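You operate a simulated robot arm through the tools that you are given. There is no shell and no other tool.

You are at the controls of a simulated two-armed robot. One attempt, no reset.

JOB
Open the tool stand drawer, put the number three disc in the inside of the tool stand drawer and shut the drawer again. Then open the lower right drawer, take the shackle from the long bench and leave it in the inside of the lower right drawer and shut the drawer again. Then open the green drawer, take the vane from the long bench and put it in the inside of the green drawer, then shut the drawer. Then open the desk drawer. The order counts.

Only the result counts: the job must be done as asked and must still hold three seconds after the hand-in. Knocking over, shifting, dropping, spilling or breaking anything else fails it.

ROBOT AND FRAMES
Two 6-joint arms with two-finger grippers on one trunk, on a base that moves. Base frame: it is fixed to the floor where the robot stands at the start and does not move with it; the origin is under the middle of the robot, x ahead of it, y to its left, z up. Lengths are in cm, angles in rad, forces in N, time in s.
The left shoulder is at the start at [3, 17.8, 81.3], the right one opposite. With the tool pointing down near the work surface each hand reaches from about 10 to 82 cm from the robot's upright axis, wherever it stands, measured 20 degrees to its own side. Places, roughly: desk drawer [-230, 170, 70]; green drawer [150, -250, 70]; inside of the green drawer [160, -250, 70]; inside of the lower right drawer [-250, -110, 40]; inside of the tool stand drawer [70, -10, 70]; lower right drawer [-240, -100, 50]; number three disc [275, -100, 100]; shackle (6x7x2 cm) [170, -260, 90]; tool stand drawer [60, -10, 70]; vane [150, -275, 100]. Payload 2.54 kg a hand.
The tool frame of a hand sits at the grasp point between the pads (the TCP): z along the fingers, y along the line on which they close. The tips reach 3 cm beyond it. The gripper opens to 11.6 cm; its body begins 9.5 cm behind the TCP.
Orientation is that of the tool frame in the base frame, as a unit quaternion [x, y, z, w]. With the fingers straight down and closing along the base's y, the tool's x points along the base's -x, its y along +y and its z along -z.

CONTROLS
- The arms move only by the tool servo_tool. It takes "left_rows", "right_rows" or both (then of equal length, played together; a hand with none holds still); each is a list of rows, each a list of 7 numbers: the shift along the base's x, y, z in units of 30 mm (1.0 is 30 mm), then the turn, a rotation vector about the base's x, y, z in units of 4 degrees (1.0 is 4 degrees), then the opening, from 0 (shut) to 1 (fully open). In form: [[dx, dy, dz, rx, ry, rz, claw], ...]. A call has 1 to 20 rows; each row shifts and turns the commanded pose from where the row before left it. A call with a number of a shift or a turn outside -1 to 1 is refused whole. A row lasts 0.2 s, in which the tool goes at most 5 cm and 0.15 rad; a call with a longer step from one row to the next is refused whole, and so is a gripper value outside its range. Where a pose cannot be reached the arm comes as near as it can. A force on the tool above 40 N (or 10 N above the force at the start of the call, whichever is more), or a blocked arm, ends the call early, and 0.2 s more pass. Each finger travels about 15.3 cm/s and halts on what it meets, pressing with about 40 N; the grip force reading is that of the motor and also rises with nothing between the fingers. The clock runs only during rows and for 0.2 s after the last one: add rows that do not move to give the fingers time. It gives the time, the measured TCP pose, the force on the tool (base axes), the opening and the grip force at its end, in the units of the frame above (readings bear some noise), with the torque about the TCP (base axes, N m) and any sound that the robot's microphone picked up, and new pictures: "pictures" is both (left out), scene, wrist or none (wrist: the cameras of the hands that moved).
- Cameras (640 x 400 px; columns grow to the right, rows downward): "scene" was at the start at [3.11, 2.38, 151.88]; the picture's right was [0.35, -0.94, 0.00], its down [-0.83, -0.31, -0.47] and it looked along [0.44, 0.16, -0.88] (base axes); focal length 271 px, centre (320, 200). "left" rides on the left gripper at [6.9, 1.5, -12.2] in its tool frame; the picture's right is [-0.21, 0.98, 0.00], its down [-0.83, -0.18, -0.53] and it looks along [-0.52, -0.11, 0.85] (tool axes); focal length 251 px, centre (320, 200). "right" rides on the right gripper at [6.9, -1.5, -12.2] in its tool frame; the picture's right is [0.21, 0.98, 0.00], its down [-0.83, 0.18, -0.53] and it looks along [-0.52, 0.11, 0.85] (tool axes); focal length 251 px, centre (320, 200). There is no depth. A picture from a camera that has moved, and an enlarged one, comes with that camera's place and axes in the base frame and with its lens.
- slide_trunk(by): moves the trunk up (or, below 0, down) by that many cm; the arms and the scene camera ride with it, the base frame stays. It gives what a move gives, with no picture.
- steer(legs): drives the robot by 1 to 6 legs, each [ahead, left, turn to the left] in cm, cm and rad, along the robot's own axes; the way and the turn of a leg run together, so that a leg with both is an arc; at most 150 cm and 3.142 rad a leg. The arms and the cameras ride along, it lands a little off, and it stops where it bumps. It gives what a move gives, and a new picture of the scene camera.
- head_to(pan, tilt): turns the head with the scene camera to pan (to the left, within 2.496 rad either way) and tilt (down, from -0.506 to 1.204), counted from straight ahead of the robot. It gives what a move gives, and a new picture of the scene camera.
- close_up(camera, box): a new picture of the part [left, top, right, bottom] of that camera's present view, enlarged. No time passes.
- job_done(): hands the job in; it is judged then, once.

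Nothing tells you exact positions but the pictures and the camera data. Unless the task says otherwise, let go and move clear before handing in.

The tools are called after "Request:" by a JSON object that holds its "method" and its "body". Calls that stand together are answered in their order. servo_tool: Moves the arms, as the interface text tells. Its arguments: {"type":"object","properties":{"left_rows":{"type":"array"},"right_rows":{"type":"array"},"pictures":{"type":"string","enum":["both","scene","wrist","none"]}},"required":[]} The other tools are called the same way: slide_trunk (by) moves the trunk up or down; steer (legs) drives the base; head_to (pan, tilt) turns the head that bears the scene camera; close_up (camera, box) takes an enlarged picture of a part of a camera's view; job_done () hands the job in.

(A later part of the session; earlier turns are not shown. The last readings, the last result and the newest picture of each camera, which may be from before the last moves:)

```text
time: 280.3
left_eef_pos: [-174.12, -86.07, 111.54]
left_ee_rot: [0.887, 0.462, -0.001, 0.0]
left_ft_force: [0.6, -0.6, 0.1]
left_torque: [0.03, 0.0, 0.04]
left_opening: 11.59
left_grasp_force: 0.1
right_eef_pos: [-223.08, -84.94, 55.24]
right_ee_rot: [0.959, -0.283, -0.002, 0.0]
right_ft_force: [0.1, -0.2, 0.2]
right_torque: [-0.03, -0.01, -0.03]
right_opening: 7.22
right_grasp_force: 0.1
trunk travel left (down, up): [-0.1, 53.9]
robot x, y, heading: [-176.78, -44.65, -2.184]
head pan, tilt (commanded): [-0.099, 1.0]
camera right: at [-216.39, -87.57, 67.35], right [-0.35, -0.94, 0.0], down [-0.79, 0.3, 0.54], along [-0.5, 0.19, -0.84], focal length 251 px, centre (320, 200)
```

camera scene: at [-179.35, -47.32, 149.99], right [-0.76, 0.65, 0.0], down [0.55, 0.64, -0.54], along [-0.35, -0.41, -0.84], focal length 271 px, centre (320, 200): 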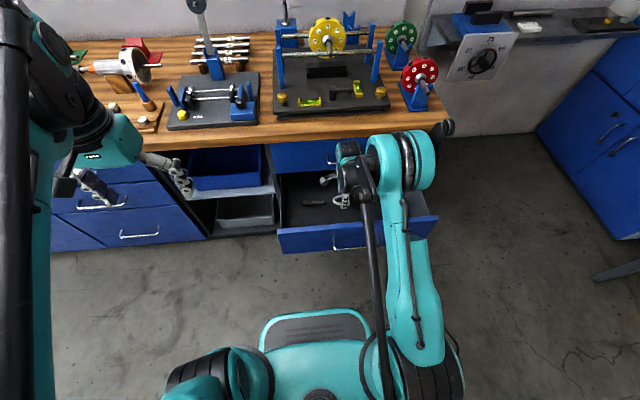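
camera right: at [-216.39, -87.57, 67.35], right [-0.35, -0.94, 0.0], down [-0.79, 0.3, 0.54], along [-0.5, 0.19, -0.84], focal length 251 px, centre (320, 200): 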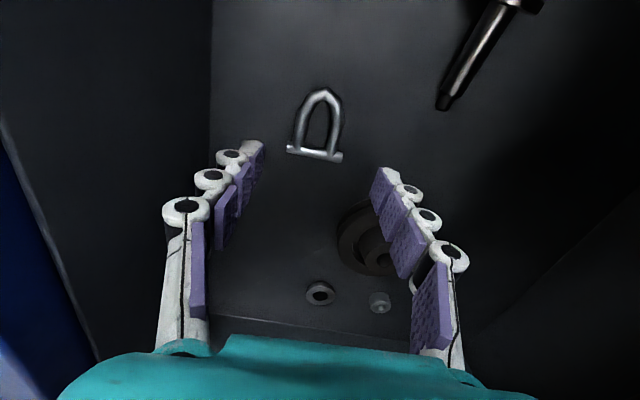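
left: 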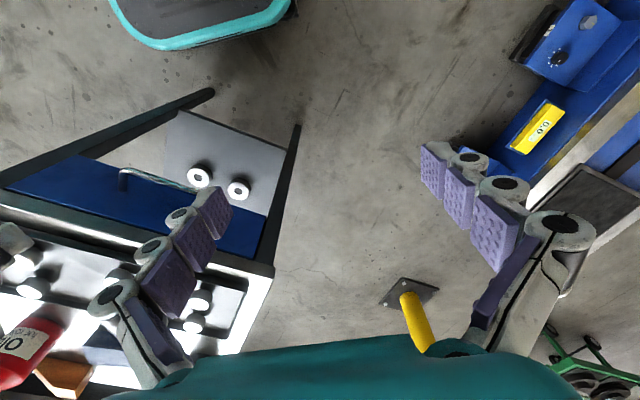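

Shackle is in place. I'll lift out, turn the hand back and bring it in front of the drawer to push it shut.

Request:
{"method": "servo_tool", "body": {"right_rows": [[0, 0, 0.95, 0, 0, 0, 0.62], [0, 0, 0.95, 0, 0, 0, 0.62], [0, 0, 0.95, 0, 0, 0, 0.62], [0, 0, 0.95, 0, 0, 0, 0.62], [0, 0, 0.95, 0, 0, 0, 0.62], [0, 0, 0.95, 0, 0, 0, 0.62], [0, 0, 0.95, 0, 0, 0, 0.62], [0, 0, 0.95, 0, 0, 0, 0.62], [0, 0, 0.95, 0, 0, 0, 0.62], [0, 0, 0.95, 0, 0, 0, 0.62]], "pictures": "scene"}}

Request:
{"method": "servo_tool", "body": {"right_rows": [[0.152, 0.348, 0, 0, 0, 1, 0.5], [0.152, 0.348, 0, 0, 0, 1, 0.3], [0.152, 0.348, 0, 0, 0, 1, 0], [0.152, 0.348, 0, 0, 0, 1, 0], [0.152, 0.348, 0, 0, 0, 1, 0], [0.152, 0.348, 0, 0, 0, 1, 0], [0.152, 0.348, 0, 0, 0, 1, 0], [0.152, 0.348, 0, 0, 0, 1, 0], [0.152, 0.348, 0, 0, 0, 1, 0], [0.152, 0.348, 0, 0, 0, 1, 0], [0.152, 0.348, 0, 0, 0, 1, 0], [0.152, 0.348, 0, 0, 0, 1, 0], [0.152, 0.348, 0, 0, 0, 1, 0], [0.152, 0.348, 0, 0, 0, 1, 0], [0.152, 0.348, 0, 0, 0, 1, 0], [0.152, 0.348, 0, 0, 0, 1, 0], [0.152, 0.348, 0, 0, 0, 1, 0], [0.152, 0.348, 0, 0, 0, 1, 0], [0.152, 0.348, 0, 0, 0, 1, 0], [0.152, 0.348, 0, 0, 0, 1, 0]], "pictures": "none"}}

Request:
{"method": "servo_tool", "body": {"right_rows": [[0, 0, 0, -0.817, 0.577, 0.4, 0], [0, 0, 0, -0.817, 0.577, 0.4, 0], [0, 0, 0, -0.817, 0.577, 0.4, 0], [0, 0, 0, -0.817, 0.577, 0.4, 0], [0, 0, 0, -0.817, 0.577, 0.4, 0], [0, 0, 0, 0, 0, 0, 0]]}}

```text
time: 282.5
left_eef_pos: [-174.12, -86.12, 111.53]
left_ee_rot: [0.887, 0.462, 0.0, 0.001]
left_ft_force: [-1.2, -0.1, 0.5]
left_torque: [0.02, 0.01, 0.02]
left_opening: 11.57
left_grasp_force: 0.0
right_eef_pos: [-223.09, -84.9, 83.83]
right_ee_rot: [0.959, -0.283, -0.002, 0.0]
right_ft_force: [0.0, -0.5, 0.8]
right_torque: [-0.02, -0.02, 0.03]
right_opening: 7.2
right_grasp_force: 0.0
trunk travel left (down, up): [-0.1, 53.9]
robot x, y, heading: [-176.64, -44.75, -2.183]
head pan, tilt (commanded): [-0.099, 1.0]
camera scene: at [-179.33, -47.3, 149.99], right [-0.76, 0.65, 0.0], down [0.55, 0.64, -0.54], along [-0.35, -0.41, -0.84], focal length 271 px, centre (320, 200)
```

scene: 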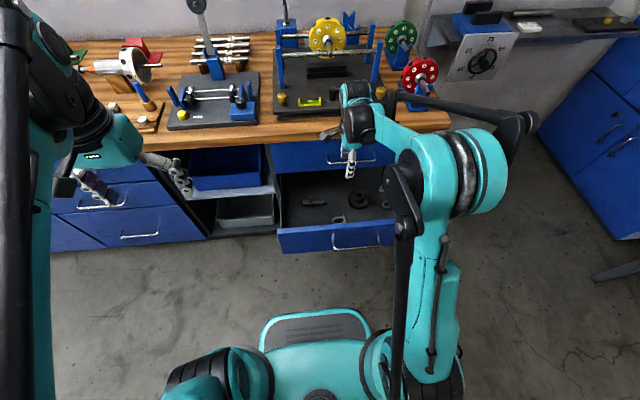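

```text
time: 286.7
left_eef_pos: [-174.06, -86.13, 111.52]
left_ee_rot: [0.887, 0.462, 0.0, 0.002]
left_ft_force: [-0.2, 1.3, -0.2]
left_torque: [0.0, -0.02, 0.02]
left_opening: 11.58
left_grasp_force: 0.0
right_eef_pos: [-213.86, -64.2, 83.8]
right_ee_rot: [0.916, 0.401, -0.001, 0.0]
right_ft_force: [-0.6, -0.7, -0.2]
right_torque: [-0.01, -0.01, 0.0]
right_opening: 0.0
right_grasp_force: 29.0
trunk travel left (down, up): [-0.1, 53.9]
robot x, y, heading: [-176.57, -44.72, -2.186]
head pan, tilt (commanded): [-0.099, 1.0]
```

```text
time: 288.1
left_eef_pos: [-174.09, -86.07, 111.54]
left_ee_rot: [0.887, 0.461, -0.001, 0.002]
left_ft_force: [-0.3, 0.0, 0.0]
left_torque: [-0.01, 0.01, 0.02]
left_opening: 11.61
left_grasp_force: 0.1
right_eef_pos: [-213.93, -64.11, 83.78]
right_ee_rot: [0.872, 0.457, -0.151, 0.092]
right_ft_force: [-0.1, 0.2, 0.2]
right_torque: [0.0, 0.04, 0.03]
right_opening: 0.01
right_grasp_force: 28.9
trunk travel left (down, up): [-0.1, 53.9]
robot x, y, heading: [-176.45, -44.63, -2.178]
head pan, tilt (commanded): [-0.099, 1.0]
camera scene: at [-179.35, -47.32, 149.99], right [-0.76, 0.65, 0.0], down [0.55, 0.64, -0.54], along [-0.35, -0.41, -0.84], focal length 271 px, centre (320, 200)
camera right: at [-209.26, -54.46, 92.65], right [0.92, -0.39, -0.05], down [-0.2, -0.58, 0.79], along [-0.34, -0.72, -0.61], focal length 251 px, centre (320, 200)
```

scene: 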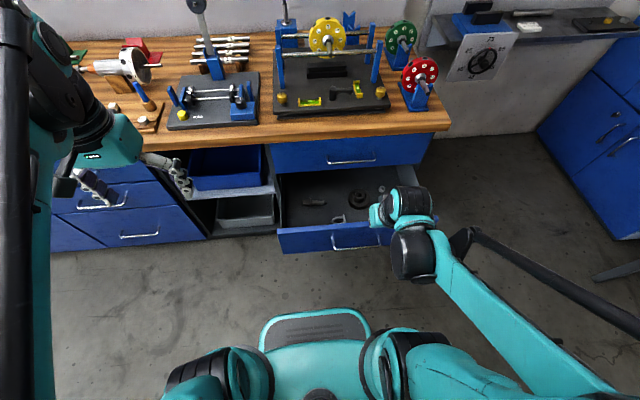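
right: 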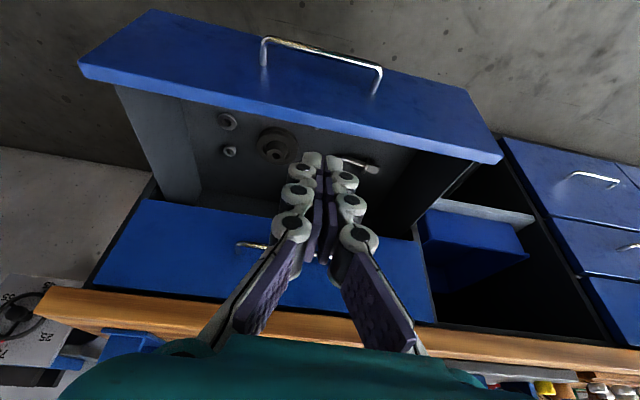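

Request:
{"method": "servo_tool", "body": {"right_rows": [[0, 0, -1, 0, 0, 0, 0], [0, 0, -1, 0, 0, 0, 0], [0, 0, -1, 0, 0, 0, 0], [0, 0, -1, 0, 0, 0, 0], [0, 0, -1, 0, 0, 0, 0], [0, 0, -1, 0, 0, 0, 0], [0, 0, -1, 0, 0, 0, 0], [0, 0, -0.9, 0, 0, 0, 0], [0, 0, 0, 0, 0, 0, 0]]}}

```text
time: 290.1
left_eef_pos: [-174.14, -86.0, 111.49]
left_ee_rot: [0.887, 0.462, -0.001, 0.002]
left_ft_force: [-0.3, -0.2, 0.2]
left_torque: [0.02, -0.04, -0.02]
left_opening: 11.61
left_grasp_force: 0.1
right_eef_pos: [-215.88, -66.38, 73.99]
right_ee_rot: [0.873, 0.456, -0.15, 0.09]
right_ft_force: [0.9, -0.5, -0.5]
right_torque: [0.01, -0.01, 0.0]
right_opening: 0.03
right_grasp_force: 27.8
right hand out of reach, approached as far as the arm can: row 4, 5, 6, 7, 8
trunk travel left (down, up): [-0.1, 53.9]
robot x, y, heading: [-176.77, -44.67, -2.183]
head pan, tilt (commanded): [-0.099, 1.0]
camera scene: at [-179.36, -47.33, 149.99], right [-0.76, 0.65, 0.0], down [0.55, 0.64, -0.54], along [-0.35, -0.41, -0.84], focal length 271 px, centre (320, 200)
camera right: at [-211.13, -56.72, 82.84], right [0.92, -0.39, -0.05], down [-0.2, -0.58, 0.79], along [-0.34, -0.72, -0.61], focal length 251 px, centre (320, 200)
```

scene: 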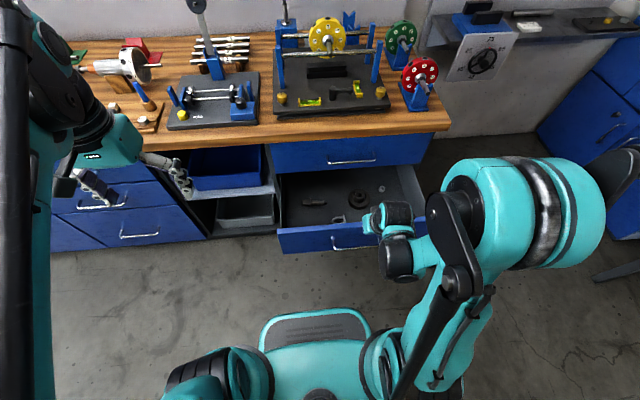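
right: 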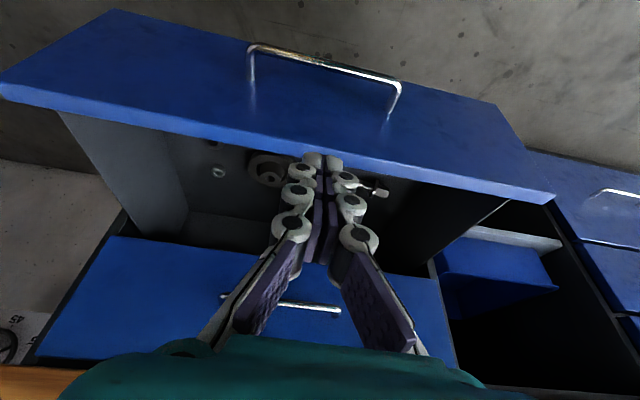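

Too close in for that height. I'll back the robot up and extend the arm instead.

Request:
{"method": "steer", "body": {"legs": [[-22, 0, 0]]}}

Request:
{"method": "servo_tool", "body": {"right_rows": [[-0.5, -0.7, -0.5, 0, 0, 0, 0], [-0.5, -0.7, -0.5, 0, 0, 0, 0], [-0.5, -0.7, -0.5, 0, 0, 0, 0], [-0.5, -0.7, -0.6, 0, 0, 0, 0], [-0.5, -0.7, -0.6, 0, 0, 0, 0], [-0.5, -0.7, -0.6, 0, 0, 0, 0], [-0.4, -0.56, -0.6, 0, 0, 0, 0], [0, 0, -0.6, 0, 0, 0, 0], [0, 0, 0, 0, 0, 0, 0]]}}

```text
time: 291.8
left_eef_pos: [-161.58, -68.17, 111.55]
left_ee_rot: [0.887, 0.462, -0.001, 0.001]
left_ft_force: [1.2, 1.1, 1.1]
left_torque: [-0.08, 0.01, 0.0]
left_opening: 11.59
left_grasp_force: 0.1
right_eef_pos: [-203.28, -48.5, 74.03]
right_ee_rot: [0.872, 0.457, -0.151, 0.09]
right_ft_force: [1.2, 0.3, -0.9]
right_torque: [-0.08, 0.02, 0.0]
right_opening: 0.0
right_grasp_force: 28.6
trunk travel left (down, up): [-0.1, 53.9]
robot x, y, heading: [-163.98, -27.01, -2.179]
head pan, tilt (commanded): [-0.099, 1.0]
camera scene: at [-166.82, -29.4, 150.0], right [-0.76, 0.65, 0.0], down [0.55, 0.64, -0.54], along [-0.35, -0.41, -0.84], focal length 271 px, centre (320, 200)
```

scene: 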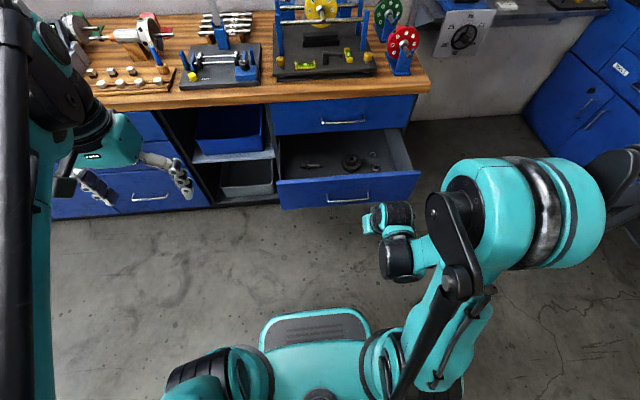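

```text
time: 293.8
left_eef_pos: [-161.67, -68.22, 111.46]
left_ee_rot: [0.886, 0.463, 0.001, 0.001]
left_ft_force: [0.7, -0.1, -0.1]
left_torque: [0.0, 0.05, 0.03]
left_opening: 11.59
left_grasp_force: 0.1
right_eef_pos: [-213.73, -63.24, 60.89]
right_ee_rot: [0.872, 0.457, -0.15, 0.09]
right_ft_force: [-0.5, 0.3, 0.2]
right_torque: [0.02, 0.0, -0.04]
right_opening: 0.01
right_grasp_force: 29.1
right hand out of reach, approached as far as the arm can: row 1
trunk travel left (down, up): [-0.1, 53.9]
robot x, y, heading: [-164.09, -27.04, -2.174]
head pan, tilt (commanded): [-0.099, 1.0]
camera scene: at [-166.89, -29.5, 149.99], right [-0.76, 0.65, 0.0], down [0.55, 0.64, -0.54], along [-0.35, -0.41, -0.84], focal length 271 px, centre (320, 200)
camera right: at [-209.08, -53.54, 69.76], right [0.92, -0.39, -0.05], down [-0.2, -0.58, 0.79], along [-0.34, -0.72, -0.61], focal length 251 px, centre (320, 200)
```

scene: 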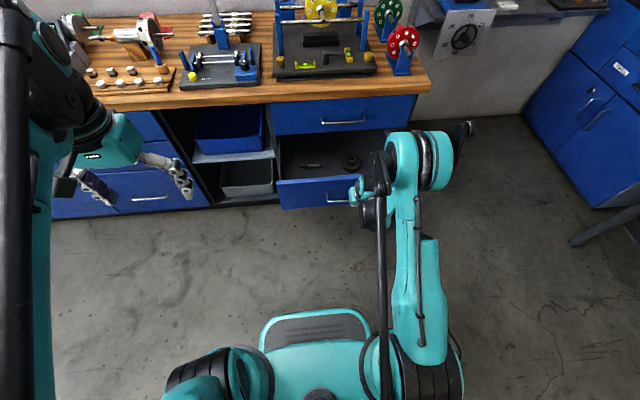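
right: 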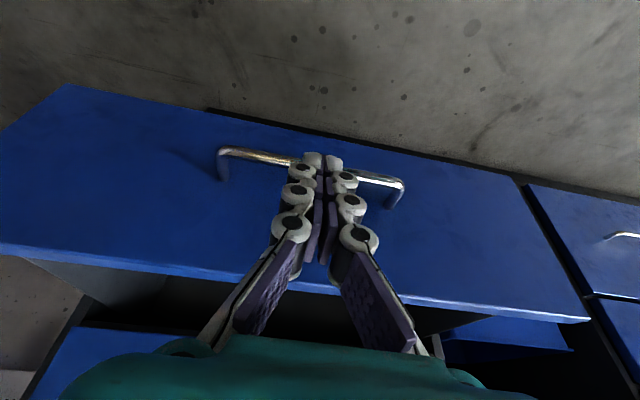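

Request:
{"method": "steer", "body": {"legs": [[20, 0, 0]]}}

Request:
{"method": "close_up", "body": {"camera": "right", "box": [0, 0, 640, 400]}}

```text
time: 295.4
left_eef_pos: [-173.43, -85.01, 111.46]
left_ee_rot: [0.887, 0.462, 0.001, 0.001]
left_ft_force: [-0.5, -0.1, 0.2]
left_torque: [0.06, 0.01, 0.02]
left_opening: 11.61
left_grasp_force: 0.0
right_eef_pos: [-225.39, -79.99, 60.69]
right_ee_rot: [0.872, 0.456, -0.15, 0.091]
right_ft_force: [0.1, 0.2, -0.6]
right_torque: [0.0, -0.02, 0.02]
right_opening: 0.01
right_grasp_force: 29.0
trunk travel left (down, up): [-0.1, 53.9]
robot x, y, heading: [-175.95, -43.7, -2.176]
head pan, tilt (commanded): [-0.099, 1.0]
camera scene: at [-178.65, -46.34, 149.99], right [-0.76, 0.65, 0.0], down [0.55, 0.64, -0.54], along [-0.35, -0.41, -0.84], focal length 271 px, centre (320, 200)
```

scene: 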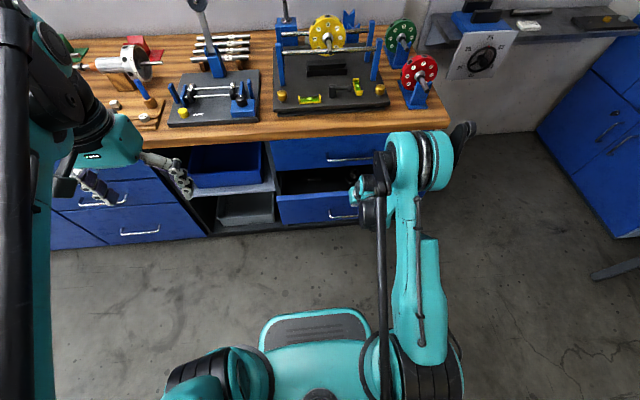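

```text
1.00 times, centred on (320, 200) of right (not enlarged: the box is as wide or as high as the picture)
camera zoom: at [-220.79, -70.33, 69.73], right [0.92, -0.39, -0.05], down [-0.2, -0.58, 0.79], along [-0.34, -0.72, -0.61], focal length 251 px, centre (320, 200)
```

zoom: 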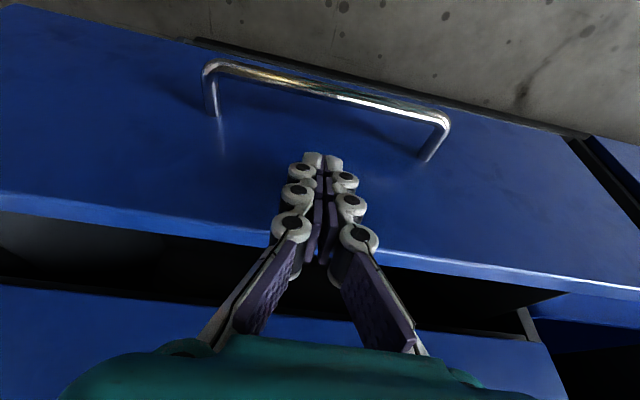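

The upper drawer's handle would get in the way of the hand at the end of the push. I'll shift the hand sideways away from it, tilt the fingers further forward, and push again.

Request:
{"method": "steer", "body": {"legs": [[-16, 0, 0], [0, 17, 0]]}}

Request:
{"method": "servo_tool", "body": {"right_rows": [[-0.382, -0.547, 0, -0.73, 0.515, 0, 0], [-0.382, -0.547, 0, -0.73, 0.515, 0, 0], [-0.382, -0.547, 0, -0.73, 0.515, 0, 0], [-0.382, -0.547, 0, -0.73, 0.515, 0, 0], [-0.382, -0.547, 0, -0.73, 0.515, 0, 0], [-0.382, -0.547, 0, -0.73, 0.515, 0, 0], [-0.3, -0.43, 0, -0.73, 0.515, 0, 0], [0, 0, 0, 0, 0, 0, 0]]}}

```text
time: 297.9
left_eef_pos: [-149.86, -81.98, 111.47]
left_ee_rot: [0.886, 0.464, -0.001, 0.0]
left_ft_force: [0.1, -0.1, -0.3]
left_torque: [0.05, 0.05, -0.03]
left_opening: 11.61
left_grasp_force: 0.1
right_eef_pos: [-202.05, -76.97, 60.85]
right_ee_rot: [0.872, 0.457, -0.15, 0.09]
right_ft_force: [-0.4, 0.5, -0.2]
right_torque: [-0.02, 0.04, -0.02]
right_opening: 0.0
right_grasp_force: 28.2
trunk travel left (down, up): [-0.1, 53.9]
robot x, y, heading: [-152.38, -40.24, -2.175]
head pan, tilt (commanded): [-0.099, 1.0]
camera scene: at [-155.19, -43.18, 149.99], right [-0.76, 0.65, 0.0], down [0.55, 0.64, -0.54], along [-0.35, -0.41, -0.84], focal length 271 px, centre (320, 200)
```

scene: 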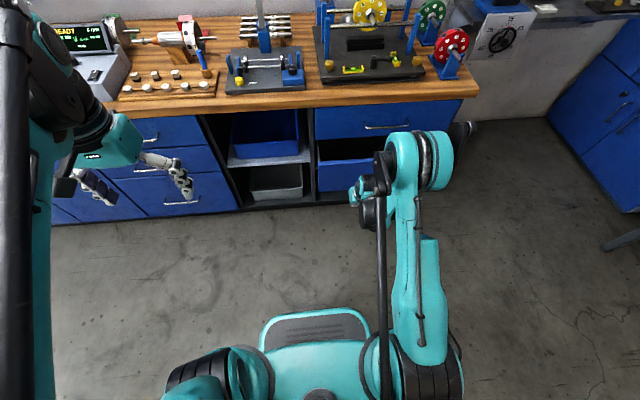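

```text
time: 299.7
left_eef_pos: [-149.85, -81.9, 111.58]
left_ee_rot: [0.886, 0.463, -0.001, 0.002]
left_ft_force: [0.8, -0.4, 0.2]
left_torque: [-0.01, 0.01, 0.01]
left_opening: 11.61
left_grasp_force: 0.1
right_eef_pos: [-210.04, -87.96, 60.82]
right_ee_rot: [0.816, 0.431, -0.336, 0.187]
right_ft_force: [0.5, -0.2, 0.4]
right_torque: [-0.05, -0.01, -0.01]
right_opening: 0.0
right_grasp_force: 28.6
trunk travel left (down, up): [-0.1, 53.9]
robot x, y, heading: [-152.11, -40.26, -2.18]
head pan, tilt (commanded): [-0.099, 1.0]
camera scene: at [-155.29, -43.11, 149.99], right [-0.76, 0.65, 0.0], down [0.55, 0.64, -0.54], along [-0.35, -0.41, -0.84], focal length 271 px, centre (320, 200)
camera right: at [-203.71, -76.01, 64.38], right [0.9, -0.42, -0.14], down [0.03, -0.26, 0.96], along [-0.44, -0.87, -0.22], focal length 251 px, centre (320, 200)
```

scene: 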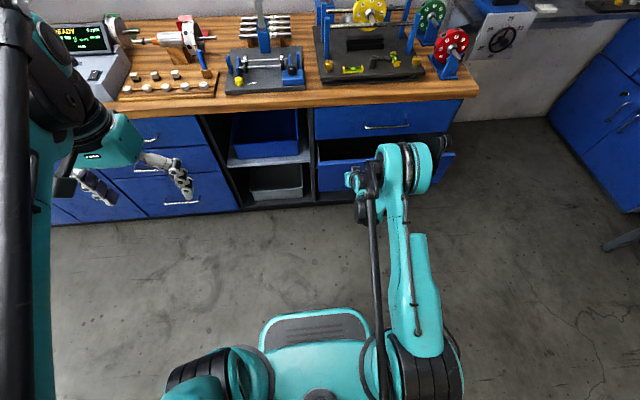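
right: 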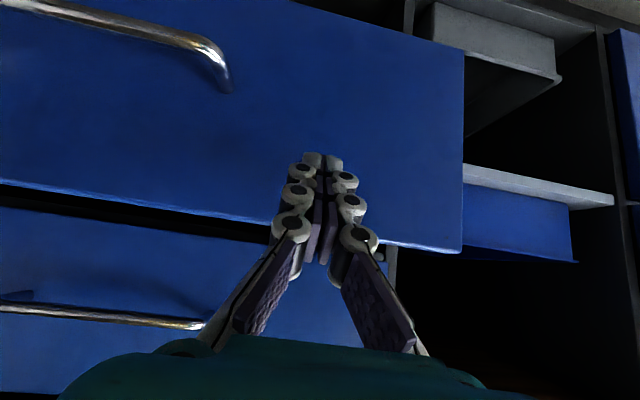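

Request:
{"method": "steer", "body": {"legs": [[12, 0, 0]]}}

Request:
{"method": "close_up", "body": {"camera": "right", "box": [0, 0, 640, 400]}}

```text
time: 300.9
left_eef_pos: [-156.89, -91.67, 111.43]
left_ee_rot: [0.887, 0.462, 0.0, 0.002]
left_ft_force: [0.5, -0.8, 0.1]
left_torque: [0.02, -0.02, 0.02]
left_opening: 11.59
left_grasp_force: 0.0
right_eef_pos: [-216.95, -97.67, 60.69]
right_ee_rot: [0.817, 0.431, -0.336, 0.186]
right_ft_force: [-0.3, -0.2, -0.8]
right_torque: [-0.01, 0.0, -0.01]
right_opening: 0.0
right_grasp_force: 29.2
trunk travel left (down, up): [-0.1, 53.9]
robot x, y, heading: [-159.24, -50.32, -2.179]
head pan, tilt (commanded): [-0.099, 1.0]
camera scene: at [-162.19, -52.98, 149.98], right [-0.76, 0.65, 0.0], down [0.55, 0.64, -0.54], along [-0.35, -0.41, -0.84], focal length 271 px, centre (320, 200)
```

scene: 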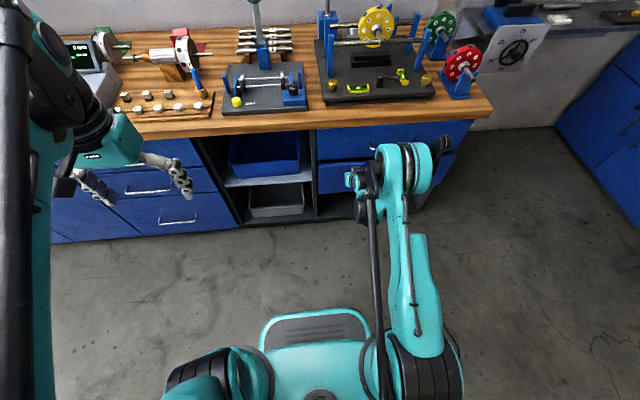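

```text
1.00 times, centred on (320, 200) of right (not enlarged: the box is as wide or as high as the picture)
camera zoom: at [-210.58, -85.72, 64.32], right [0.9, -0.42, -0.14], down [0.02, -0.26, 0.96], along [-0.44, -0.87, -0.23], focal length 251 px, centre (320, 200)
```

zoom: 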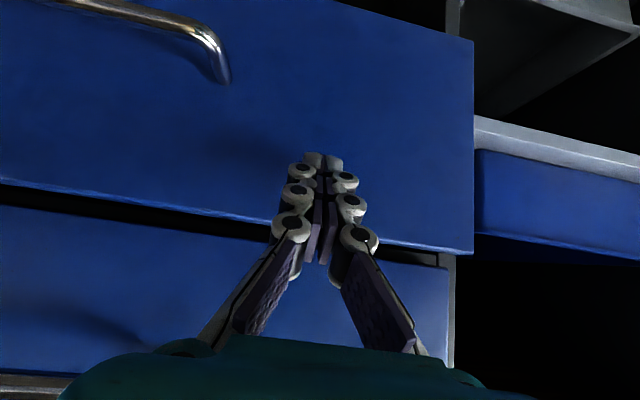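

Request:
{"method": "servo_tool", "body": {"right_rows": [[-0.115, -0.164, 0, 0, 0, 0, 0], [-0.115, -0.164, 0, 0, 0, 0, 0], [-0.115, -0.164, 0, 0, 0, 0, 0], [-0.115, -0.164, 0, 0, 0, 0, 0], [0, 0, 0, 0, 0, 0, 0]], "pictures": "wrist"}}

```text
time: 302.1
left_eef_pos: [-156.87, -91.59, 111.44]
left_ee_rot: [0.887, 0.463, -0.001, 0.002]
left_ft_force: [-0.6, 0.3, 0.1]
left_torque: [-0.03, -0.02, 0.0]
left_opening: 11.58
left_grasp_force: 0.0
right_eef_pos: [-218.23, -99.57, 60.88]
right_ee_rot: [0.817, 0.43, -0.337, 0.186]
right_ft_force: [0.4, 0.9, 0.9]
right_torque: [-0.03, 0.03, 0.03]
right_opening: 0.01
right_grasp_force: 29.5
trunk travel left (down, up): [-0.1, 53.9]
robot x, y, heading: [-159.07, -50.12, -2.178]
head pan, tilt (commanded): [-0.099, 1.0]
camera right: at [-211.94, -87.57, 64.4], right [0.9, -0.42, -0.14], down [0.02, -0.26, 0.96], along [-0.44, -0.87, -0.22], focal length 251 px, centre (320, 200)
```

right: 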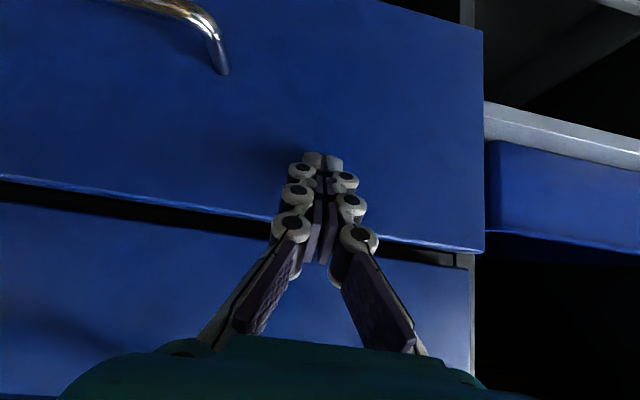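

Request:
{"method": "servo_tool", "body": {"right_rows": [[-0.115, -0.164, 0, 0, 0, 0, 0], [-0.115, -0.164, 0, 0, 0, 0, 0], [-0.115, -0.164, 0, 0, 0, 0, 0], [0, 0, 0, 0, 0, 0, 0]], "pictures": "wrist"}}

```text
time: 303.1
left_eef_pos: [-156.58, -91.43, 111.55]
left_ee_rot: [0.887, 0.462, 0.0, 0.001]
left_ft_force: [0.0, 0.2, -0.5]
left_torque: [-0.02, -0.01, 0.01]
left_opening: 11.6
left_grasp_force: 0.1
right_eef_pos: [-219.04, -100.94, 60.65]
right_ee_rot: [0.818, 0.431, -0.333, 0.184]
right_ft_force: [5.5, 8.8, 2.5]
right_torque: [0.05, 0.02, -0.04]
right_opening: 0.6
right_grasp_force: 28.5
trunk travel left (down, up): [-0.1, 53.9]
robot x, y, heading: [-159.28, -50.07, -2.183]
head pan, tilt (commanded): [-0.099, 1.0]
stopped in row 4 (right hand): the force on the tool passed its limit at 42 N (the readings are from after the stop); the commanded pose is now the measured one
camera right: at [-212.79, -88.82, 64.44], right [0.9, -0.42, -0.14], down [0.02, -0.27, 0.96], along [-0.44, -0.87, -0.23], focal length 251 px, centre (320, 200)
```

right: 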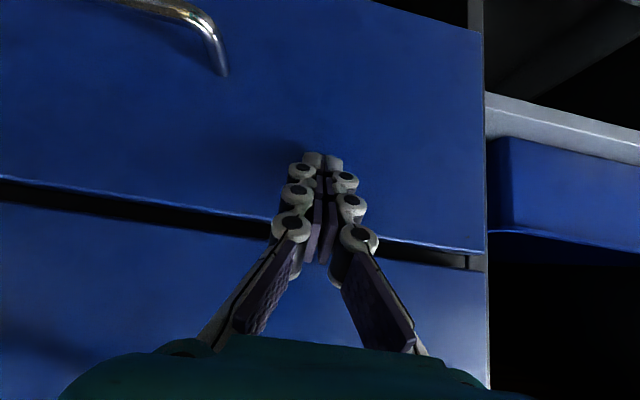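

The force stop shows the drawer is shut. Backing off and checking.

Request:
{"method": "servo_tool", "body": {"right_rows": [[0.2, 0.28, 0.05, 0, 0, 0, 0], [0.38, 0.55, 0.1, 0, 0, 0, 0], [0.38, 0.55, 0.2, 0, 0, 0, 0], [0, 0, 0, 0, 0, 0, 0]], "pictures": "none"}}

Request:
{"method": "steer", "body": {"legs": [[-25, 0, 0]]}}

Request:
{"method": "close_up", "body": {"camera": "scene", "box": [260, 80, 500, 230]}}

```text
time: 304.1
left_eef_pos: [-156.74, -91.67, 111.4]
left_ee_rot: [0.886, 0.463, 0.0, 0.001]
left_ft_force: [0.7, 0.7, 0.2]
left_torque: [0.04, 0.0, 0.03]
left_opening: 11.6
left_grasp_force: 0.1
right_eef_pos: [-216.43, -96.66, 61.71]
right_ee_rot: [0.818, 0.431, -0.333, 0.184]
right_ft_force: [0.0, 0.2, 0.4]
right_torque: [-0.03, 0.0, 0.04]
right_opening: 0.0
right_grasp_force: 29.2
trunk travel left (down, up): [-0.1, 53.9]
robot x, y, heading: [-159.29, -50.3, -2.176]
head pan, tilt (commanded): [-0.099, 1.0]
```

```text
time: 305.9
left_eef_pos: [-142.21, -70.83, 111.5]
left_ee_rot: [0.886, 0.463, 0.0, 0.001]
left_ft_force: [0.2, -0.5, 0.2]
left_torque: [-0.05, 0.02, 0.04]
left_opening: 11.59
left_grasp_force: 0.0
right_eef_pos: [-201.83, -76.17, 61.7]
right_ee_rot: [0.818, 0.432, -0.332, 0.184]
right_ft_force: [0.3, 1.1, 0.6]
right_torque: [0.04, -0.01, -0.01]
right_opening: 0.01
right_grasp_force: 28.3
trunk travel left (down, up): [-0.1, 53.9]
robot x, y, heading: [-144.86, -29.73, -2.182]
head pan, tilt (commanded): [-0.099, 1.0]
camera scene: at [-147.54, -31.98, 150.0], right [-0.76, 0.65, 0.0], down [0.55, 0.64, -0.54], along [-0.35, -0.41, -0.84], focal length 271 px, centre (320, 200)
```

scene: 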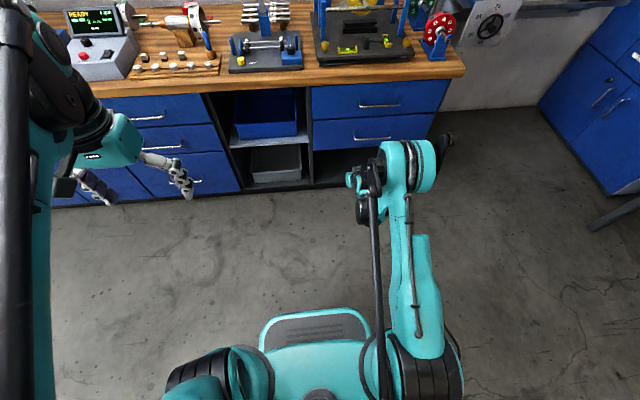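

```text
2.67 times, centred on (380, 155) of scene
camera zoom: at [-147.54, -31.98, 150.0], right [-0.76, 0.65, 0.0], down [0.55, 0.64, -0.54], along [-0.35, -0.41, -0.84], focal length 722 px, centre (160, 320)
```

zoom: 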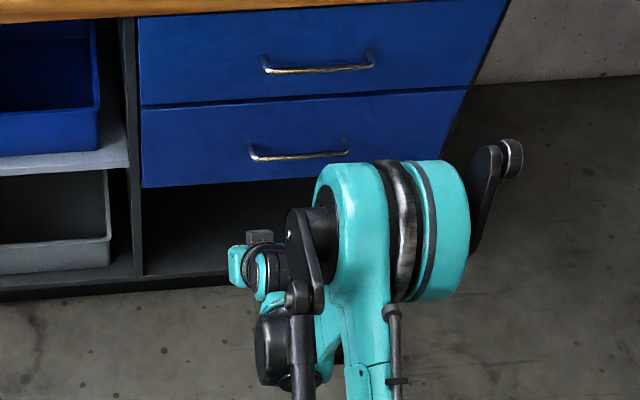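

The lower right drawer is shut flush with the one above. Now I'll raise and straighten the right hand, restore the trunk and drive to the green drawer.

Request:
{"method": "servo_tool", "body": {"right_rows": [[0.24, 0.34, 1, 0.766, -0.541, 0, 0], [0.24, 0.34, 1, 0.766, -0.541, 0, 0], [0.24, 0.34, 1, 0.766, -0.541, 0, 0], [0.24, 0.34, 1, 0.766, -0.541, 0, 0], [0.24, 0.34, 1, 0.766, -0.541, 0, 0.3], [0.24, 0.34, 1, 0.766, -0.541, 0, 0.6], [0.24, 0.34, 1, 0.766, -0.541, 0, 1], [0.24, 0.34, 1, 0.766, -0.541, 0, 1], [0.24, 0.34, 1, 0.766, -0.541, 0, 1], [0.24, 0.34, 1, 0.766, -0.541, 0, 1], [0.24, 0.34, 1, 0.766, -0.541, 0, 1], [0.24, 0.34, 1, 0.766, -0.541, 0, 1], [0, 0, 0, 0, 0, 0, 1]], "pictures": "none"}}

Request:
{"method": "slide_trunk", "body": {"by": 2.4}}

Request:
{"method": "steer", "body": {"legs": [[-5, 0, 0], [0, 0, 1.565], [140, 0, 0], [110, 0, 0]]}}

```text
time: 308.7
left_eef_pos: [-142.23, -70.89, 111.46]
left_ee_rot: [0.886, 0.463, -0.001, 0.001]
left_ft_force: [0.1, -0.1, 0.8]
left_torque: [0.0, -0.01, 0.02]
left_opening: 11.61
left_grasp_force: 0.1
right_eef_pos: [-193.22, -63.87, 97.7]
right_ee_rot: [0.887, 0.462, 0.008, 0.01]
right_ft_force: [0.0, -0.1, -0.5]
right_torque: [-0.04, -0.03, 0.04]
right_opening: 11.63
right_grasp_force: 0.1
trunk travel left (down, up): [-0.1, 53.9]
robot x, y, heading: [-144.8, -29.31, -2.182]
head pan, tilt (commanded): [-0.099, 1.0]
```

```text
time: 309.4
left_eef_pos: [-142.36, -70.87, 113.85]
left_ee_rot: [0.887, 0.462, 0.0, 0.001]
left_ft_force: [0.8, 0.5, -0.5]
left_torque: [0.02, -0.02, -0.01]
left_opening: 11.6
left_grasp_force: 0.0
right_eef_pos: [-193.24, -63.79, 100.15]
right_ee_rot: [0.887, 0.463, 0.008, 0.011]
right_ft_force: [-0.3, 0.4, -0.5]
right_torque: [0.01, 0.01, -0.01]
right_opening: 11.59
right_grasp_force: 0.1
trunk travel left (down, up): [-2.5, 51.5]
robot x, y, heading: [-144.76, -28.99, -2.178]
head pan, tilt (commanded): [-0.099, 1.0]
```

```text
time: 325.8
left_eef_pos: [94.82, -178.37, 113.94]
left_ee_rot: [0.33, 0.944, 0.0, 0.001]
left_ft_force: [0.8, -1.4, -0.1]
left_torque: [0.0, -0.01, -0.02]
left_opening: 11.6
left_grasp_force: 0.1
right_eef_pos: [84.45, -228.7, 100.16]
right_ee_rot: [0.331, 0.944, 0.013, 0.002]
right_ft_force: [-0.9, 0.1, 0.4]
right_torque: [0.0, -0.04, -0.06]
right_opening: 11.59
right_grasp_force: 0.1
trunk travel left (down, up): [-2.5, 51.5]
robot x, y, heading: [53.16, -177.96, -0.674]
head pan, tilt (commanded): [-0.099, 1.0]
camera scene: at [55.89, -180.99, 152.39], right [-0.7, -0.72, 0.0], down [-0.6, 0.59, -0.54], along [0.39, -0.38, -0.84], focal length 271 px, centre (320, 200)
```

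scene: 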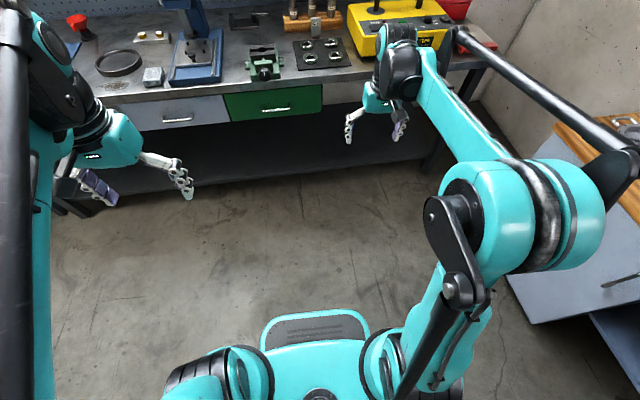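

Request:
{"method": "steer", "body": {"legs": [[0, 0, 0.06], [5, 17, 0]]}}

Request:
{"method": "head_to", "body": {"pan": 0.0, "tilt": 0.85}}

Request:
{"method": "close_up", "body": {"camera": "scene", "box": [250, 60, 450, 200]}}

Request:
{"method": "close_up", "body": {"camera": "right", "box": [0, 0, 640, 400]}}

```text
time: 327.7
left_eef_pos: [108.83, -164.62, 113.85]
left_ee_rot: [0.303, 0.953, -0.001, 0.001]
left_ft_force: [0.8, 0.4, -0.4]
left_torque: [-0.04, 0.07, -0.02]
left_opening: 11.6
left_grasp_force: 0.1
right_eef_pos: [101.41, -215.63, 100.09]
right_ee_rot: [0.302, 0.953, 0.013, 0.002]
right_ft_force: [0.3, 0.5, -0.4]
right_torque: [-0.04, 0.0, -0.02]
right_opening: 11.61
right_grasp_force: 0.2
trunk travel left (down, up): [-2.5, 51.5]
robot x, y, heading: [67.27, -167.31, -0.613]
head pan, tilt (commanded): [-0.099, 1.0]
camera scene: at [70.13, -169.61, 152.39], right [-0.66, -0.76, 0.0], down [-0.64, 0.55, -0.54], along [0.41, -0.35, -0.84], focal length 271 px, centre (320, 200)
```

scene: 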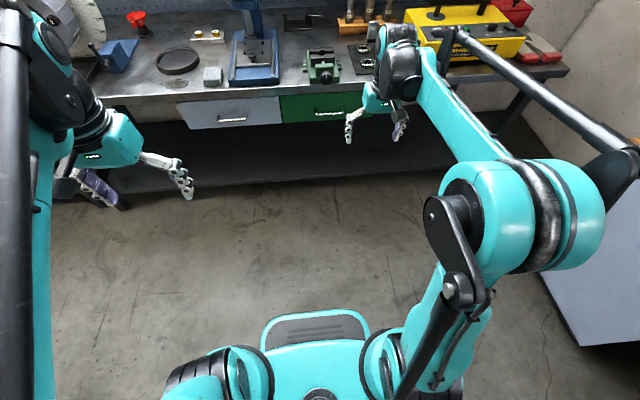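

```text
time: 328.4
left_eef_pos: [108.56, -164.73, 113.86]
left_ee_rot: [0.303, 0.953, 0.0, 0.001]
left_ft_force: [-0.1, 0.3, -0.2]
left_torque: [-0.01, 0.02, -0.03]
left_opening: 11.59
left_grasp_force: 0.1
right_eef_pos: [101.33, -215.67, 100.2]
right_ee_rot: [0.303, 0.953, 0.013, 0.002]
right_ft_force: [0.0, 0.2, 0.9]
right_torque: [0.02, 0.0, 0.0]
right_opening: 11.6
right_grasp_force: 0.1
trunk travel left (down, up): [-2.5, 51.5]
robot x, y, heading: [67.21, -167.36, -0.616]
head pan, tilt (commanded): [0.0, 0.85]
camera scene: at [71.12, -169.66, 153.5], right [-0.58, -0.82, 0.0], down [-0.61, 0.43, -0.66], along [0.54, -0.38, -0.75], focal length 271 px, centre (320, 200)
```

scene: 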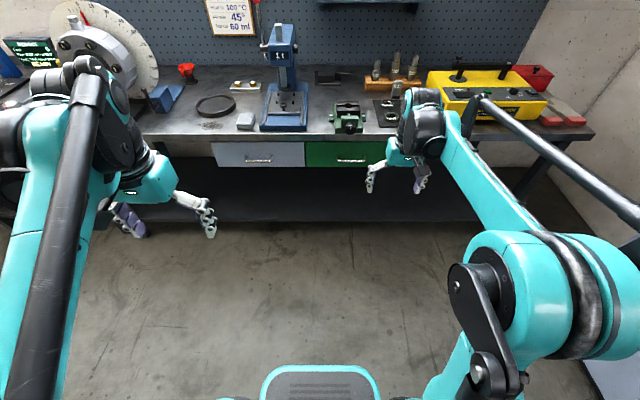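

```text
2.86 times, centred on (350, 130) of scene
camera zoom: at [71.12, -169.66, 153.5], right [-0.58, -0.82, 0.0], down [-0.61, 0.43, -0.66], along [0.54, -0.38, -0.75], focal length 774 px, centre (234, 400)
```

zoom: 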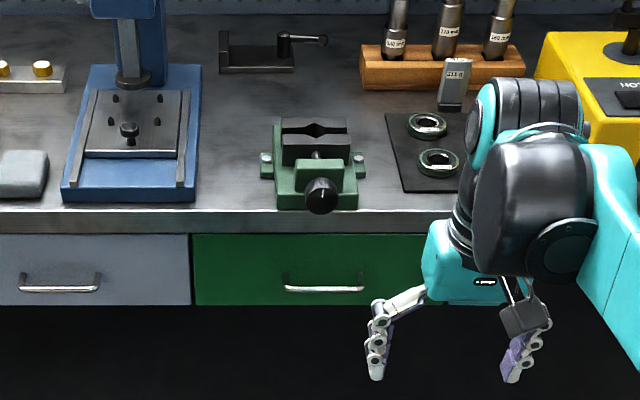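

```text
1.00 times, centred on (320, 200) of right (not enlarged: the box is as wide or as high as the picture)
camera zoom: at [94.69, -213.32, 112.16], right [0.39, 0.92, 0.03], down [0.77, -0.34, 0.54], along [0.5, -0.19, -0.84], focal length 251 px, centre (320, 200)
```

zoom: 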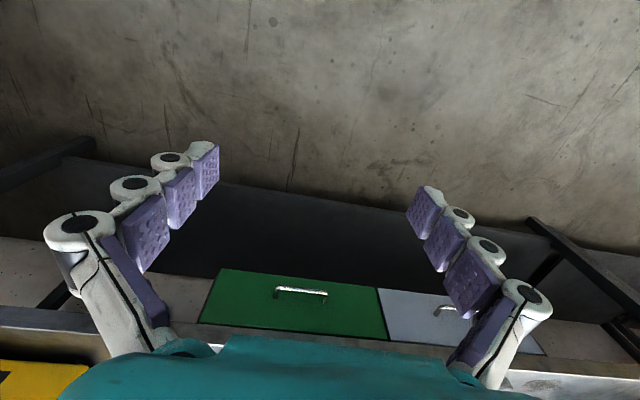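

The green drawer's handle is at about (142, -237.3, 71.3). I'll approach and turn the right hand to point ahead with the fingers closing vertically, as with the first drawer.

Request:
{"method": "steer", "body": {"legs": [[9.5, 0, 0]]}}

Request:
{"method": "servo_tool", "body": {"right_rows": [[0.376, -0.147, -0.1, -0.662, -0.937, 0, 1], [0.376, -0.147, -0.1, -0.662, -0.937, 0, 1], [0.376, -0.147, -0.1, -0.662, -0.937, 0, 1], [0.376, -0.147, -0.1, -0.662, -0.937, 0, 1], [0.376, -0.147, -0.1, -0.662, -0.937, 0, 1], [0.376, -0.147, -0.1, -0.662, -0.937, 0, 1], [0.376, -0.147, -0.1, -0.662, -0.937, 0, 1], [0.376, -0.147, -0.1, -0.662, -0.937, 0, 1], [0.376, -0.147, -0.1, -0.662, -0.937, 0, 1], [0.376, -0.147, -0.1, -0.662, -0.937, 0, 1], [0.376, -0.147, -0.1, -0.662, -0.937, 0, 1], [0.376, -0.147, -0.1, -0.662, -0.937, 0, 1], [0.376, -0.147, -0.1, -0.662, -0.937, 0, 1], [0.376, -0.147, -0.1, -0.662, -0.937, 0, 1], [0.376, -0.147, -0.1, -0.662, -0.937, 0, 1], [0.376, -0.147, -0.1, -0.662, -0.937, 0, 1], [0.376, -0.147, -0.1, -0.662, -0.937, 0, 1]], "pictures": "none"}}

Request:
{"method": "servo_tool", "body": {"right_rows": [[0.09, -0.064, -0.33, 0.992, -0.7, -0.235, 1], [0.09, -0.064, -0.33, 0.992, -0.7, -0.235, 1], [0.09, -0.064, -0.33, 0.992, -0.7, -0.235, 1], [0.09, -0.064, -0.33, 0.992, -0.7, -0.235, 1], [0.09, -0.064, -0.33, 0.992, -0.7, -0.235, 1], [0.09, -0.064, -0.33, 0.992, -0.7, -0.235, 1], [0.09, -0.064, -0.33, 0.992, -0.7, -0.235, 1], [0.09, -0.064, -0.33, 0.992, -0.7, -0.235, 1], [0.09, -0.064, -0.33, 0.992, -0.7, -0.235, 1], [0.09, -0.064, -0.33, 0.992, -0.7, -0.235, 1], [0.09, -0.064, -0.33, 0.992, -0.7, -0.235, 1], [0.09, -0.064, -0.33, 0.992, -0.7, -0.235, 1], [0.09, -0.064, -0.33, 0.992, -0.7, -0.235, 1], [0.09, -0.064, -0.33, 0.992, -0.7, -0.235, 1], [0.09, -0.064, -0.33, 0.992, -0.7, -0.235, 1], [0.09, -0.064, -0.33, 0.992, -0.7, -0.235, 1], [0.09, -0.064, -0.33, 0.992, -0.7, -0.235, 1], [0.09, -0.064, -0.33, 0.992, -0.7, -0.235, 1], [0, 0, 0, 0, 0, 0, 1]]}}

```text
time: 329.5
left_eef_pos: [116.78, -170.45, 113.83]
left_ee_rot: [0.303, 0.953, 0.001, 0.0]
left_ft_force: [-0.4, -0.4, 0.1]
left_torque: [0.03, 0.07, -0.01]
left_opening: 11.6
left_grasp_force: 0.1
right_eef_pos: [109.3, -221.45, 100.02]
right_ee_rot: [0.304, 0.953, 0.013, 0.001]
right_ft_force: [-0.2, -1.2, 0.1]
right_torque: [0.03, 0.06, 0.0]
right_opening: 11.6
right_grasp_force: 0.0
trunk travel left (down, up): [-2.5, 51.5]
robot x, y, heading: [75.15, -172.28, -0.618]
head pan, tilt (commanded): [0.0, 0.85]
camera scene: at [79.2, -175.37, 153.49], right [-0.58, -0.82, 0.0], down [-0.61, 0.43, -0.66], along [0.54, -0.38, -0.75], focal length 271 px, centre (320, 200)
```

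scene: 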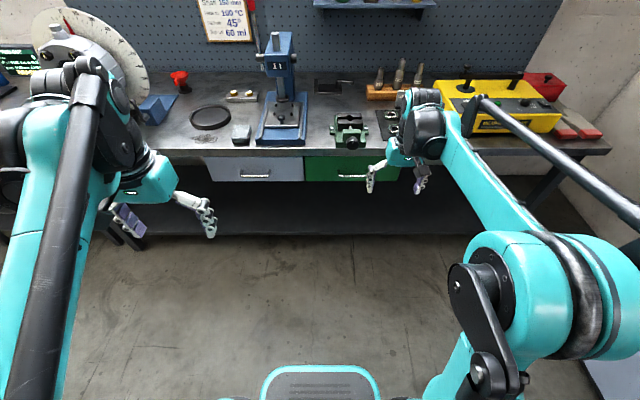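

```text
time: 333.1
left_eef_pos: [116.6, -170.34, 114.0]
left_ee_rot: [0.303, 0.953, 0.001, 0.001]
left_ft_force: [0.0, -0.7, 0.5]
left_torque: [0.02, -0.03, -0.04]
left_opening: 11.57
left_grasp_force: 0.0
right_eef_pos: [128.59, -228.74, 95.14]
right_ee_rot: [0.228, 0.743, -0.179, 0.603]
right_ft_force: [0.3, -0.6, -0.5]
right_torque: [-0.03, -0.01, -0.01]
right_opening: 11.59
right_grasp_force: 0.0
trunk travel left (down, up): [-2.5, 51.5]
robot x, y, heading: [75.04, -172.6, -0.618]
head pan, tilt (commanded): [0.0, 0.85]
```

```text
time: 337.1
left_eef_pos: [116.6, -170.33, 113.84]
left_ee_rot: [0.304, 0.953, 0.001, 0.001]
left_ft_force: [0.4, 0.2, 0.5]
left_torque: [0.0, -0.03, 0.01]
left_opening: 11.59
left_grasp_force: 0.1
right_eef_pos: [133.28, -232.12, 77.11]
right_ee_rot: [0.672, 0.362, 0.302, 0.571]
right_ft_force: [-0.2, -0.1, -0.2]
right_torque: [-0.01, 0.0, -0.03]
right_opening: 11.6
right_grasp_force: 0.0
trunk travel left (down, up): [-2.5, 51.5]
robot x, y, heading: [75.35, -172.29, -0.615]
head pan, tilt (commanded): [0.0, 0.85]
camera scene: at [79.03, -175.24, 153.5], right [-0.58, -0.82, 0.0], down [-0.61, 0.43, -0.66], along [0.54, -0.38, -0.75], focal length 271 px, centre (320, 200)
camera right: at [126.9, -219.52, 77.48], right [0.26, 0.1, 0.96], down [-0.87, -0.41, 0.27], along [0.42, -0.91, -0.02], focal length 251 px, centre (320, 200)
```

scene: 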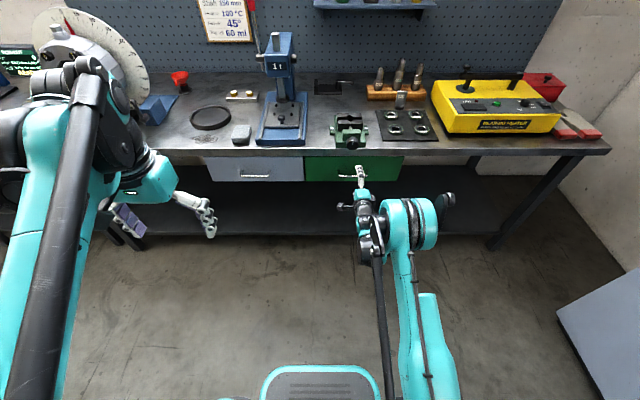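
right: 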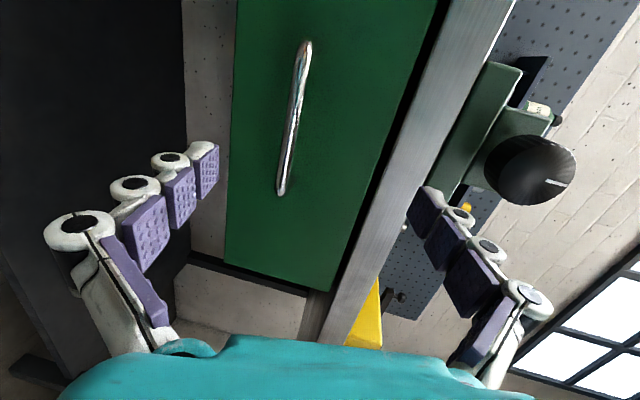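

The handle lines up. I'll lower the hand about 3 cm, then advance and grip the bar.

Request:
{"method": "servo_tool", "body": {"right_rows": [[0, 0, -0.55, 0, 0, 0, 0.7], [0, 0, -0.5, 0, 0, 0, 0.55], [0.5, -0.3, -0.09, 0, 0, 0, 0.55], [0.5, -0.3, -0.09, 0, 0, 0, 0.55], [0.5, -0.3, -0.09, 0, 0, 0, 0.55], [0.5, -0.3, -0.09, 0, 0, 0, 0.55], [0, 0, 0, 0, 0, 0, 0.55]], "pictures": "wrist"}}

```text
time: 338.7
left_eef_pos: [116.38, -170.23, 114.02]
left_ee_rot: [0.303, 0.953, 0.0, 0.002]
left_ft_force: [-0.4, 0.9, 0.4]
left_torque: [-0.04, -0.01, -0.04]
left_opening: 11.59
left_grasp_force: 0.0
right_eef_pos: [139.25, -235.73, 73.02]
right_ee_rot: [0.671, 0.362, 0.301, 0.573]
right_ft_force: [-6.1, 4.7, 2.1]
right_torque: [-0.24, -0.25, -0.11]
right_opening: 6.67
right_grasp_force: 1.9
trunk travel left (down, up): [-2.5, 51.5]
robot x, y, heading: [75.28, -172.54, -0.618]
head pan, tilt (commanded): [0.0, 0.85]
camera right: at [132.96, -223.31, 73.31], right [0.26, 0.1, 0.96], down [-0.87, -0.41, 0.28], along [0.42, -0.91, -0.02], focal length 251 px, centre (320, 200)
```

right: 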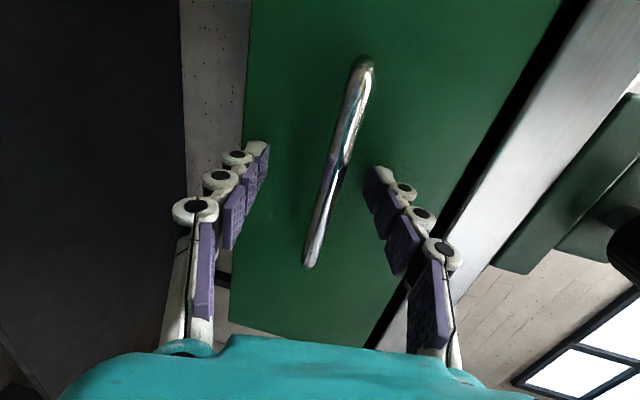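

The fingertips lightly touch the face, with the bar between the pads. Easing back a bit and closing.

Request:
{"method": "servo_tool", "body": {"right_rows": [[-0.2, 0.14, 0.08, 0, 0, 0, 0.5], [-0.05, 0.04, 0, 0, 0, 0, 0.3], [0, 0, 0, 0, 0, 0, 0.1], [0, 0, 0, 0, 0, 0, 0], [0, 0, 0, 0, 0, 0, 0], [0, 0, 0, 0, 0, 0, 0]], "pictures": "wrist"}}

```text
time: 340.1
left_eef_pos: [116.4, -170.11, 114.07]
left_ee_rot: [0.303, 0.953, 0.0, 0.002]
left_ft_force: [0.6, -0.6, -0.4]
left_torque: [-0.01, -0.02, -0.01]
left_opening: 11.61
left_grasp_force: 0.1
right_eef_pos: [138.52, -235.17, 73.51]
right_ee_rot: [0.67, 0.361, 0.302, 0.574]
right_ft_force: [3.3, -4.3, 30.6]
right_torque: [0.36, -0.41, -0.14]
right_opening: 1.04
right_grasp_force: 38.2
trunk travel left (down, up): [-2.5, 51.5]
robot x, y, heading: [74.67, -172.64, -0.616]
head pan, tilt (commanded): [0.0, 0.85]
camera right: at [132.22, -222.72, 73.8], right [0.25, 0.1, 0.96], down [-0.87, -0.41, 0.27], along [0.42, -0.91, -0.02], focal length 251 px, centre (320, 200)
```

right: 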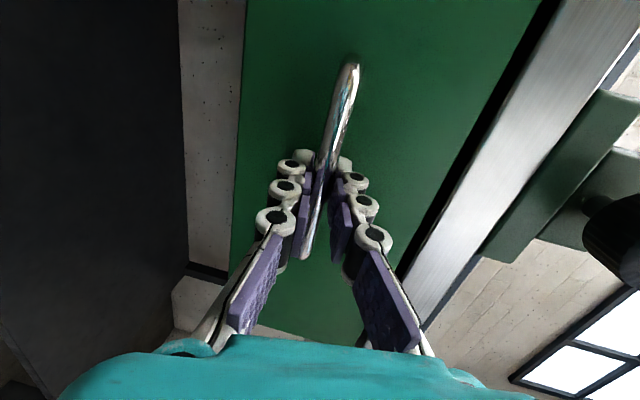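

Request:
{"method": "servo_tool", "body": {"right_rows": [[0, 0, 0.1, 0, 0, 0, 0], [0, 0, 0.08, 0, 0, 0, 0], [-0.3, 0.21, 0, 0, 0, 0, 0], [-0.4, 0.28, 0, 0, 0, 0, 0], [-0.4, 0.28, 0, 0, 0, 0, 0], [0, 0, 0, 0, 0, 0, 0]], "pictures": "wrist"}}

```text
time: 341.5
left_eef_pos: [116.51, -170.38, 113.82]
left_ee_rot: [0.303, 0.953, 0.001, 0.001]
left_ft_force: [0.4, 0.2, -0.2]
left_torque: [0.0, 0.01, 0.04]
left_opening: 11.59
left_grasp_force: 0.2
right_eef_pos: [135.3, -232.95, 73.6]
right_ee_rot: [0.672, 0.362, 0.301, 0.571]
right_ft_force: [-0.6, 1.1, -8.1]
right_torque: [0.37, -0.21, -0.1]
right_opening: 1.07
right_grasp_force: 37.7
trunk travel left (down, up): [-2.5, 51.5]
robot x, y, heading: [75.29, -172.22, -0.617]
head pan, tilt (commanded): [0.0, 0.85]
camera right: at [129.05, -220.48, 73.92], right [0.26, 0.1, 0.96], down [-0.87, -0.41, 0.28], along [0.42, -0.91, -0.02], focal length 251 px, centre (320, 200)
```

right: 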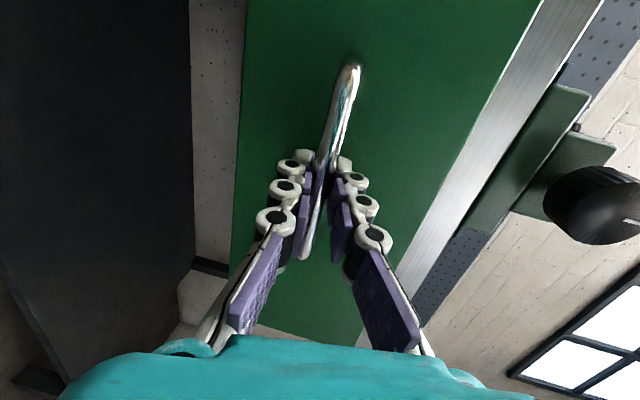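

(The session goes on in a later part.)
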